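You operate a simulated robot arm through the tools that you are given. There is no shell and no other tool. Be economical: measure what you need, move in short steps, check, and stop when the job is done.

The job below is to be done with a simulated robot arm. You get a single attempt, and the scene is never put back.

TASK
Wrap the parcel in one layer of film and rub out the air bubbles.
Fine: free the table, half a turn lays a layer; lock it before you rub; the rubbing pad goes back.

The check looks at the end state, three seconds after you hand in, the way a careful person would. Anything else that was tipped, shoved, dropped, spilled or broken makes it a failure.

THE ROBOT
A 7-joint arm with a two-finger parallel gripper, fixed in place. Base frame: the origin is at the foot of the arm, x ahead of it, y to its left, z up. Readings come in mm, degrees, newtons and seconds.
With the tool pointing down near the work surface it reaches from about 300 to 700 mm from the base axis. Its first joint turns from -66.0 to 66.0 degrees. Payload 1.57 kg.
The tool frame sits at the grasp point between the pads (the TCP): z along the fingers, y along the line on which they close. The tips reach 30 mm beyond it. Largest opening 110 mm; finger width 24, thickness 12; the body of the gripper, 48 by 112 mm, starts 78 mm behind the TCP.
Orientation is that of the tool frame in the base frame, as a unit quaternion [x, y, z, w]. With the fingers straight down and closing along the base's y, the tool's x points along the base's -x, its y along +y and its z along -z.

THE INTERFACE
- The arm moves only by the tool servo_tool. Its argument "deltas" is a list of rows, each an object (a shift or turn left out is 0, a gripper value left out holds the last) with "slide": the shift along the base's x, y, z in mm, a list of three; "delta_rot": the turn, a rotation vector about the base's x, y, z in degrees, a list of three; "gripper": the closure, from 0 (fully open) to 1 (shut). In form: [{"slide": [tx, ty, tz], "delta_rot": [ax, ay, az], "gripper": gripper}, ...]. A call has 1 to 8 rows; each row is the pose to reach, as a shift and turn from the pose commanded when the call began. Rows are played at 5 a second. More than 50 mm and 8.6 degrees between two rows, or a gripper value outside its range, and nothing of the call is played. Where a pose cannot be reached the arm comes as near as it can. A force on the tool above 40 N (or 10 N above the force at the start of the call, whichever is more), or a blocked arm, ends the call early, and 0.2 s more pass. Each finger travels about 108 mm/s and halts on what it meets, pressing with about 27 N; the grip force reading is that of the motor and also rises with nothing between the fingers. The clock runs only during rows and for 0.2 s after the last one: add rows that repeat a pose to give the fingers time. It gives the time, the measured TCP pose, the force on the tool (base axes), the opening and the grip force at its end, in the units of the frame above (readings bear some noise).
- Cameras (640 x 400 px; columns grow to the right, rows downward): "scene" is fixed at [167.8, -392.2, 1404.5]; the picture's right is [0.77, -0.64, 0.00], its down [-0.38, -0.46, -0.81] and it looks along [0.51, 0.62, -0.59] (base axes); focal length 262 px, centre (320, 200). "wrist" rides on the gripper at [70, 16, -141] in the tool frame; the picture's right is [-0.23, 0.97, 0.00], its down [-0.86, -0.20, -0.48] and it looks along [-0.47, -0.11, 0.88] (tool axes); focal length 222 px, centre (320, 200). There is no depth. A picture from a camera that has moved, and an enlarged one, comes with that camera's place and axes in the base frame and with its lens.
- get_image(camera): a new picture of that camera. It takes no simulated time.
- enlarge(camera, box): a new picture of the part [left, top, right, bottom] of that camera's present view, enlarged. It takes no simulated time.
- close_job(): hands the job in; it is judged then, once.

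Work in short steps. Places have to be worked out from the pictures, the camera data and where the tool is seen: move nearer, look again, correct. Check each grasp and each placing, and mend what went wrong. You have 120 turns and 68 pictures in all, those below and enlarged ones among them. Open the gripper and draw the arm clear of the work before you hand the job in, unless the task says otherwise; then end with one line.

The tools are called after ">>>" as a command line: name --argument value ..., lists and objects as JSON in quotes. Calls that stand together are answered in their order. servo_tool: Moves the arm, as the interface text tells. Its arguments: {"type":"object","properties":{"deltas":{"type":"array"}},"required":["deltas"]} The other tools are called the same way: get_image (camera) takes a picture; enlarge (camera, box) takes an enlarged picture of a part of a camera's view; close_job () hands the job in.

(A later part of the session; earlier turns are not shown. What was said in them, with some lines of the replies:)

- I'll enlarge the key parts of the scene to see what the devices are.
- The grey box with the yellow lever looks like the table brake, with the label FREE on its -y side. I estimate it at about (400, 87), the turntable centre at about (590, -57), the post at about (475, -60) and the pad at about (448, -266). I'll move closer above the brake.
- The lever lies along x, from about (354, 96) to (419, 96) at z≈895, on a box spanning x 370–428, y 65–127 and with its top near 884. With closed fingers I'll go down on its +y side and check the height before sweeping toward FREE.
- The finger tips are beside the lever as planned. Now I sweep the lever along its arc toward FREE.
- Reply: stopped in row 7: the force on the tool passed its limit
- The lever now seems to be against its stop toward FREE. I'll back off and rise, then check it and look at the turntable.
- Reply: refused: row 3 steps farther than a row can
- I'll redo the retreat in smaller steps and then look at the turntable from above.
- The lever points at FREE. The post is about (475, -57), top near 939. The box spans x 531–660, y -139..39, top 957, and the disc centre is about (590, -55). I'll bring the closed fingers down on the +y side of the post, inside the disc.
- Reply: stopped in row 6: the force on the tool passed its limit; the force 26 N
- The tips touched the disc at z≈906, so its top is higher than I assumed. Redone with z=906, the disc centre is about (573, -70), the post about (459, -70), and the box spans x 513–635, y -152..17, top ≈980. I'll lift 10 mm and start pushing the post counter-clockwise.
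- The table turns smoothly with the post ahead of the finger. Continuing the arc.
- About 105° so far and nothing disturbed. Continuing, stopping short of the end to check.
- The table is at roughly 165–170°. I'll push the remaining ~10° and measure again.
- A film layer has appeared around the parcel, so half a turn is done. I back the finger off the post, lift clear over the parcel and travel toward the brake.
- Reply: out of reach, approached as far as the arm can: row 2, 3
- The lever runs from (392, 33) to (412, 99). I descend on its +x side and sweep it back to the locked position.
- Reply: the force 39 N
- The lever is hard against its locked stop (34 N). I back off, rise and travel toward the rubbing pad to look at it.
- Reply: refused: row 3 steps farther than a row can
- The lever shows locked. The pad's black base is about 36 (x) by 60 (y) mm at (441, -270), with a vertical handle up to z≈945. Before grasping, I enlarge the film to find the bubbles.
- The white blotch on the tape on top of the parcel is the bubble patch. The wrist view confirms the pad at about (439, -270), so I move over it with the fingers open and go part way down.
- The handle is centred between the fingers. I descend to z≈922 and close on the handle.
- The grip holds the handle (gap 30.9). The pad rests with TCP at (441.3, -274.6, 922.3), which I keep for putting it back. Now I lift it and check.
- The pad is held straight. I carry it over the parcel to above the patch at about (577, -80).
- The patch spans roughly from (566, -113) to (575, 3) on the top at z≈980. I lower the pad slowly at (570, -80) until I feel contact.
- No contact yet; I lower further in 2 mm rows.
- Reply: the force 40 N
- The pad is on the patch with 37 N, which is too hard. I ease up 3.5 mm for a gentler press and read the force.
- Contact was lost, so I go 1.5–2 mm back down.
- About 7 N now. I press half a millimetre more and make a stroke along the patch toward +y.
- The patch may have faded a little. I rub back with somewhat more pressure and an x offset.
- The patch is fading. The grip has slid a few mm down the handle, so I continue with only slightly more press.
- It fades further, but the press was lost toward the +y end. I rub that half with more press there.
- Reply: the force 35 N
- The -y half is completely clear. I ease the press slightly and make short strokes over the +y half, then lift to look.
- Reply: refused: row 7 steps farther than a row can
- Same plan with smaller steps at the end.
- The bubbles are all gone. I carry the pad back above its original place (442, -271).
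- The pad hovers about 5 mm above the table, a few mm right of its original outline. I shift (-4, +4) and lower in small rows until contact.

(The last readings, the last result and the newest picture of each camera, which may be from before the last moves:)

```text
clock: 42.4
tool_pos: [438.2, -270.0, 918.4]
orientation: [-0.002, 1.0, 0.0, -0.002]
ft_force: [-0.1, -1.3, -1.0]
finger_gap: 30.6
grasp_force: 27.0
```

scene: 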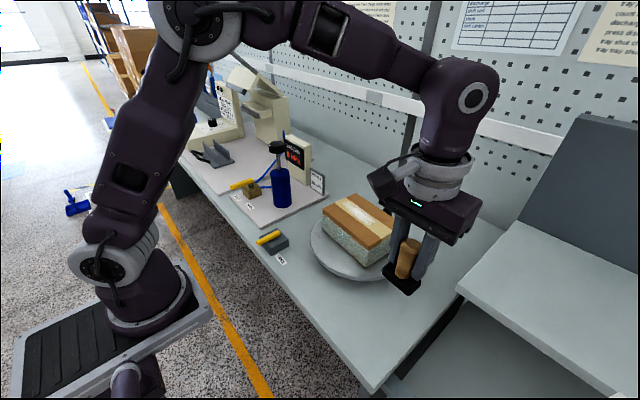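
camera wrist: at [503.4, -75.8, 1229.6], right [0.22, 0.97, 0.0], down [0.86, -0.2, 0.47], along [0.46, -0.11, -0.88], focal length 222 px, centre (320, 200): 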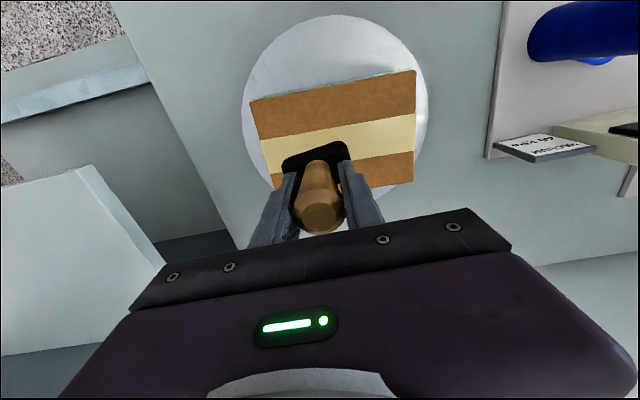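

No contact yet; lowering further.

>>> servo_tool --deltas '[{"slide": [0, 0, -1]}, {"slide": [0, 0, -2]}, {"slide": [0, 0, -3]}]'

>>> enlarge --camera "scene" --box '[345, 280, 435, 360]'

```text
clock: 43.2
tool_pos: [438.9, -270.0, 915.4]
orientation: [-0.002, 1.0, -0.001, -0.002]
ft_force: [-0.1, 0.5, -0.7]
finger_gap: 30.8
grasp_force: 26.8
```

```text
5.00 times, centred on (390, 320) of scene
camera zoom: at [167.9, -392.2, 1404.5], right [0.77, -0.64, 0.0], down [-0.38, -0.46, -0.81], along [0.51, 0.62, -0.59], focal length 1309 px, centre (-30, -400)
```

zoom: 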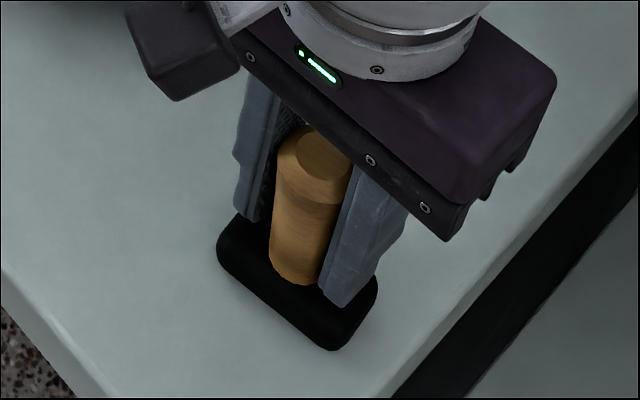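

The footprint matches the original. I lower a few more mm to touch.

>>> servo_tool --deltas '[{"slide": [0, 0, -1]}, {"slide": [0, 0, -2]}, {"slide": [0, 0, -2]}]'

```text
clock: 44.0
tool_pos: [439.3, -271.4, 914.0]
orientation: [-0.002, 1.0, -0.002, -0.001]
ft_force: [0.6, -8.4, 23.6]
finger_gap: 31.0
grasp_force: 27.3
```

Contact (24 N). I ease up 1 mm and open the fingers, leaving the pad standing.

>>> servo_tool --deltas '[{"slide": [0, 0, 1]}, {"slide": [0, 0, 1], "gripper": 0.7}, {"slide": [0, 0, 1], "gripper": 0.4}, {"slide": [0, 0, 1], "gripper": 0}, {"slide": [0, 0, 1], "gripper": 0}, {"slide": [0, 0, 1], "gripper": 0}]'

>>> servo_tool --deltas '[{"slide": [0, 0, 30]}, {"slide": [0, 0, 75]}, {"slide": [0, 0, 120]}, {"slide": [-10, 20, 160]}, {"slide": [-30, 55, 185]}, {"slide": [-50, 90, 210]}, {"slide": [-60, 130, 230]}, {"slide": [-60, 170, 250]}]'

>>> get_image --camera "scene"

>>> enlarge --camera "scene" --box '[230, 170, 440, 360]'

>>> get_image --camera "wrist"

```text
clock: 45.4
tool_pos: [438.6, -270.0, 914.6]
orientation: [-0.002, 1.0, 0.001, -0.002]
ft_force: [-0.5, 0.5, -0.5]
finger_gap: 110.0
grasp_force: 0.1
```

```text
clock: 47.2
tool_pos: [378.4, -100.5, 1165.2]
orientation: [-0.002, 1.0, -0.001, -0.002]
ft_force: [0.2, 1.0, 0.0]
finger_gap: 110.2
grasp_force: 0.1
```

```text
25 pictures are left
```

scene: 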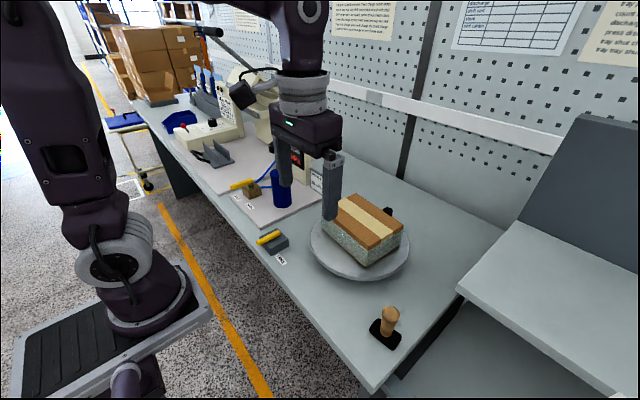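

```text
2.11 times, centred on (335, 265) of scene
camera zoom: at [167.8, -392.2, 1404.5], right [0.77, -0.64, 0.0], down [-0.38, -0.46, -0.81], along [0.51, 0.62, -0.59], focal length 551 px, centre (288, 63)
```

zoom: 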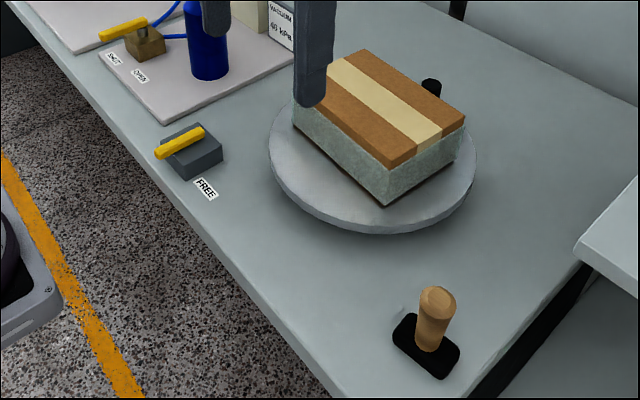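

```text
23 pictures are left
camera wrist: at [309.6, -85.6, 1308.4], right [0.22, 0.97, 0.0], down [0.86, -0.2, 0.47], along [0.46, -0.11, -0.88], focal length 222 px, centre (320, 200)
```

wrist: 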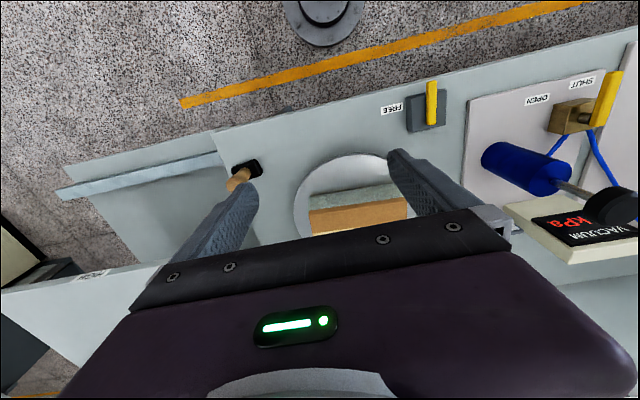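

One film layer is on, the bubbles are gone, the brake is locked, and the pad stands back in its place with the arm clear and the gripper open. I hand the job in.

>>> close_job

```text
The job is handed in.
```

The parcel has one layer of film with the bubbles rubbed out, the table is locked, the pad is back in its place, and the job is handed in.
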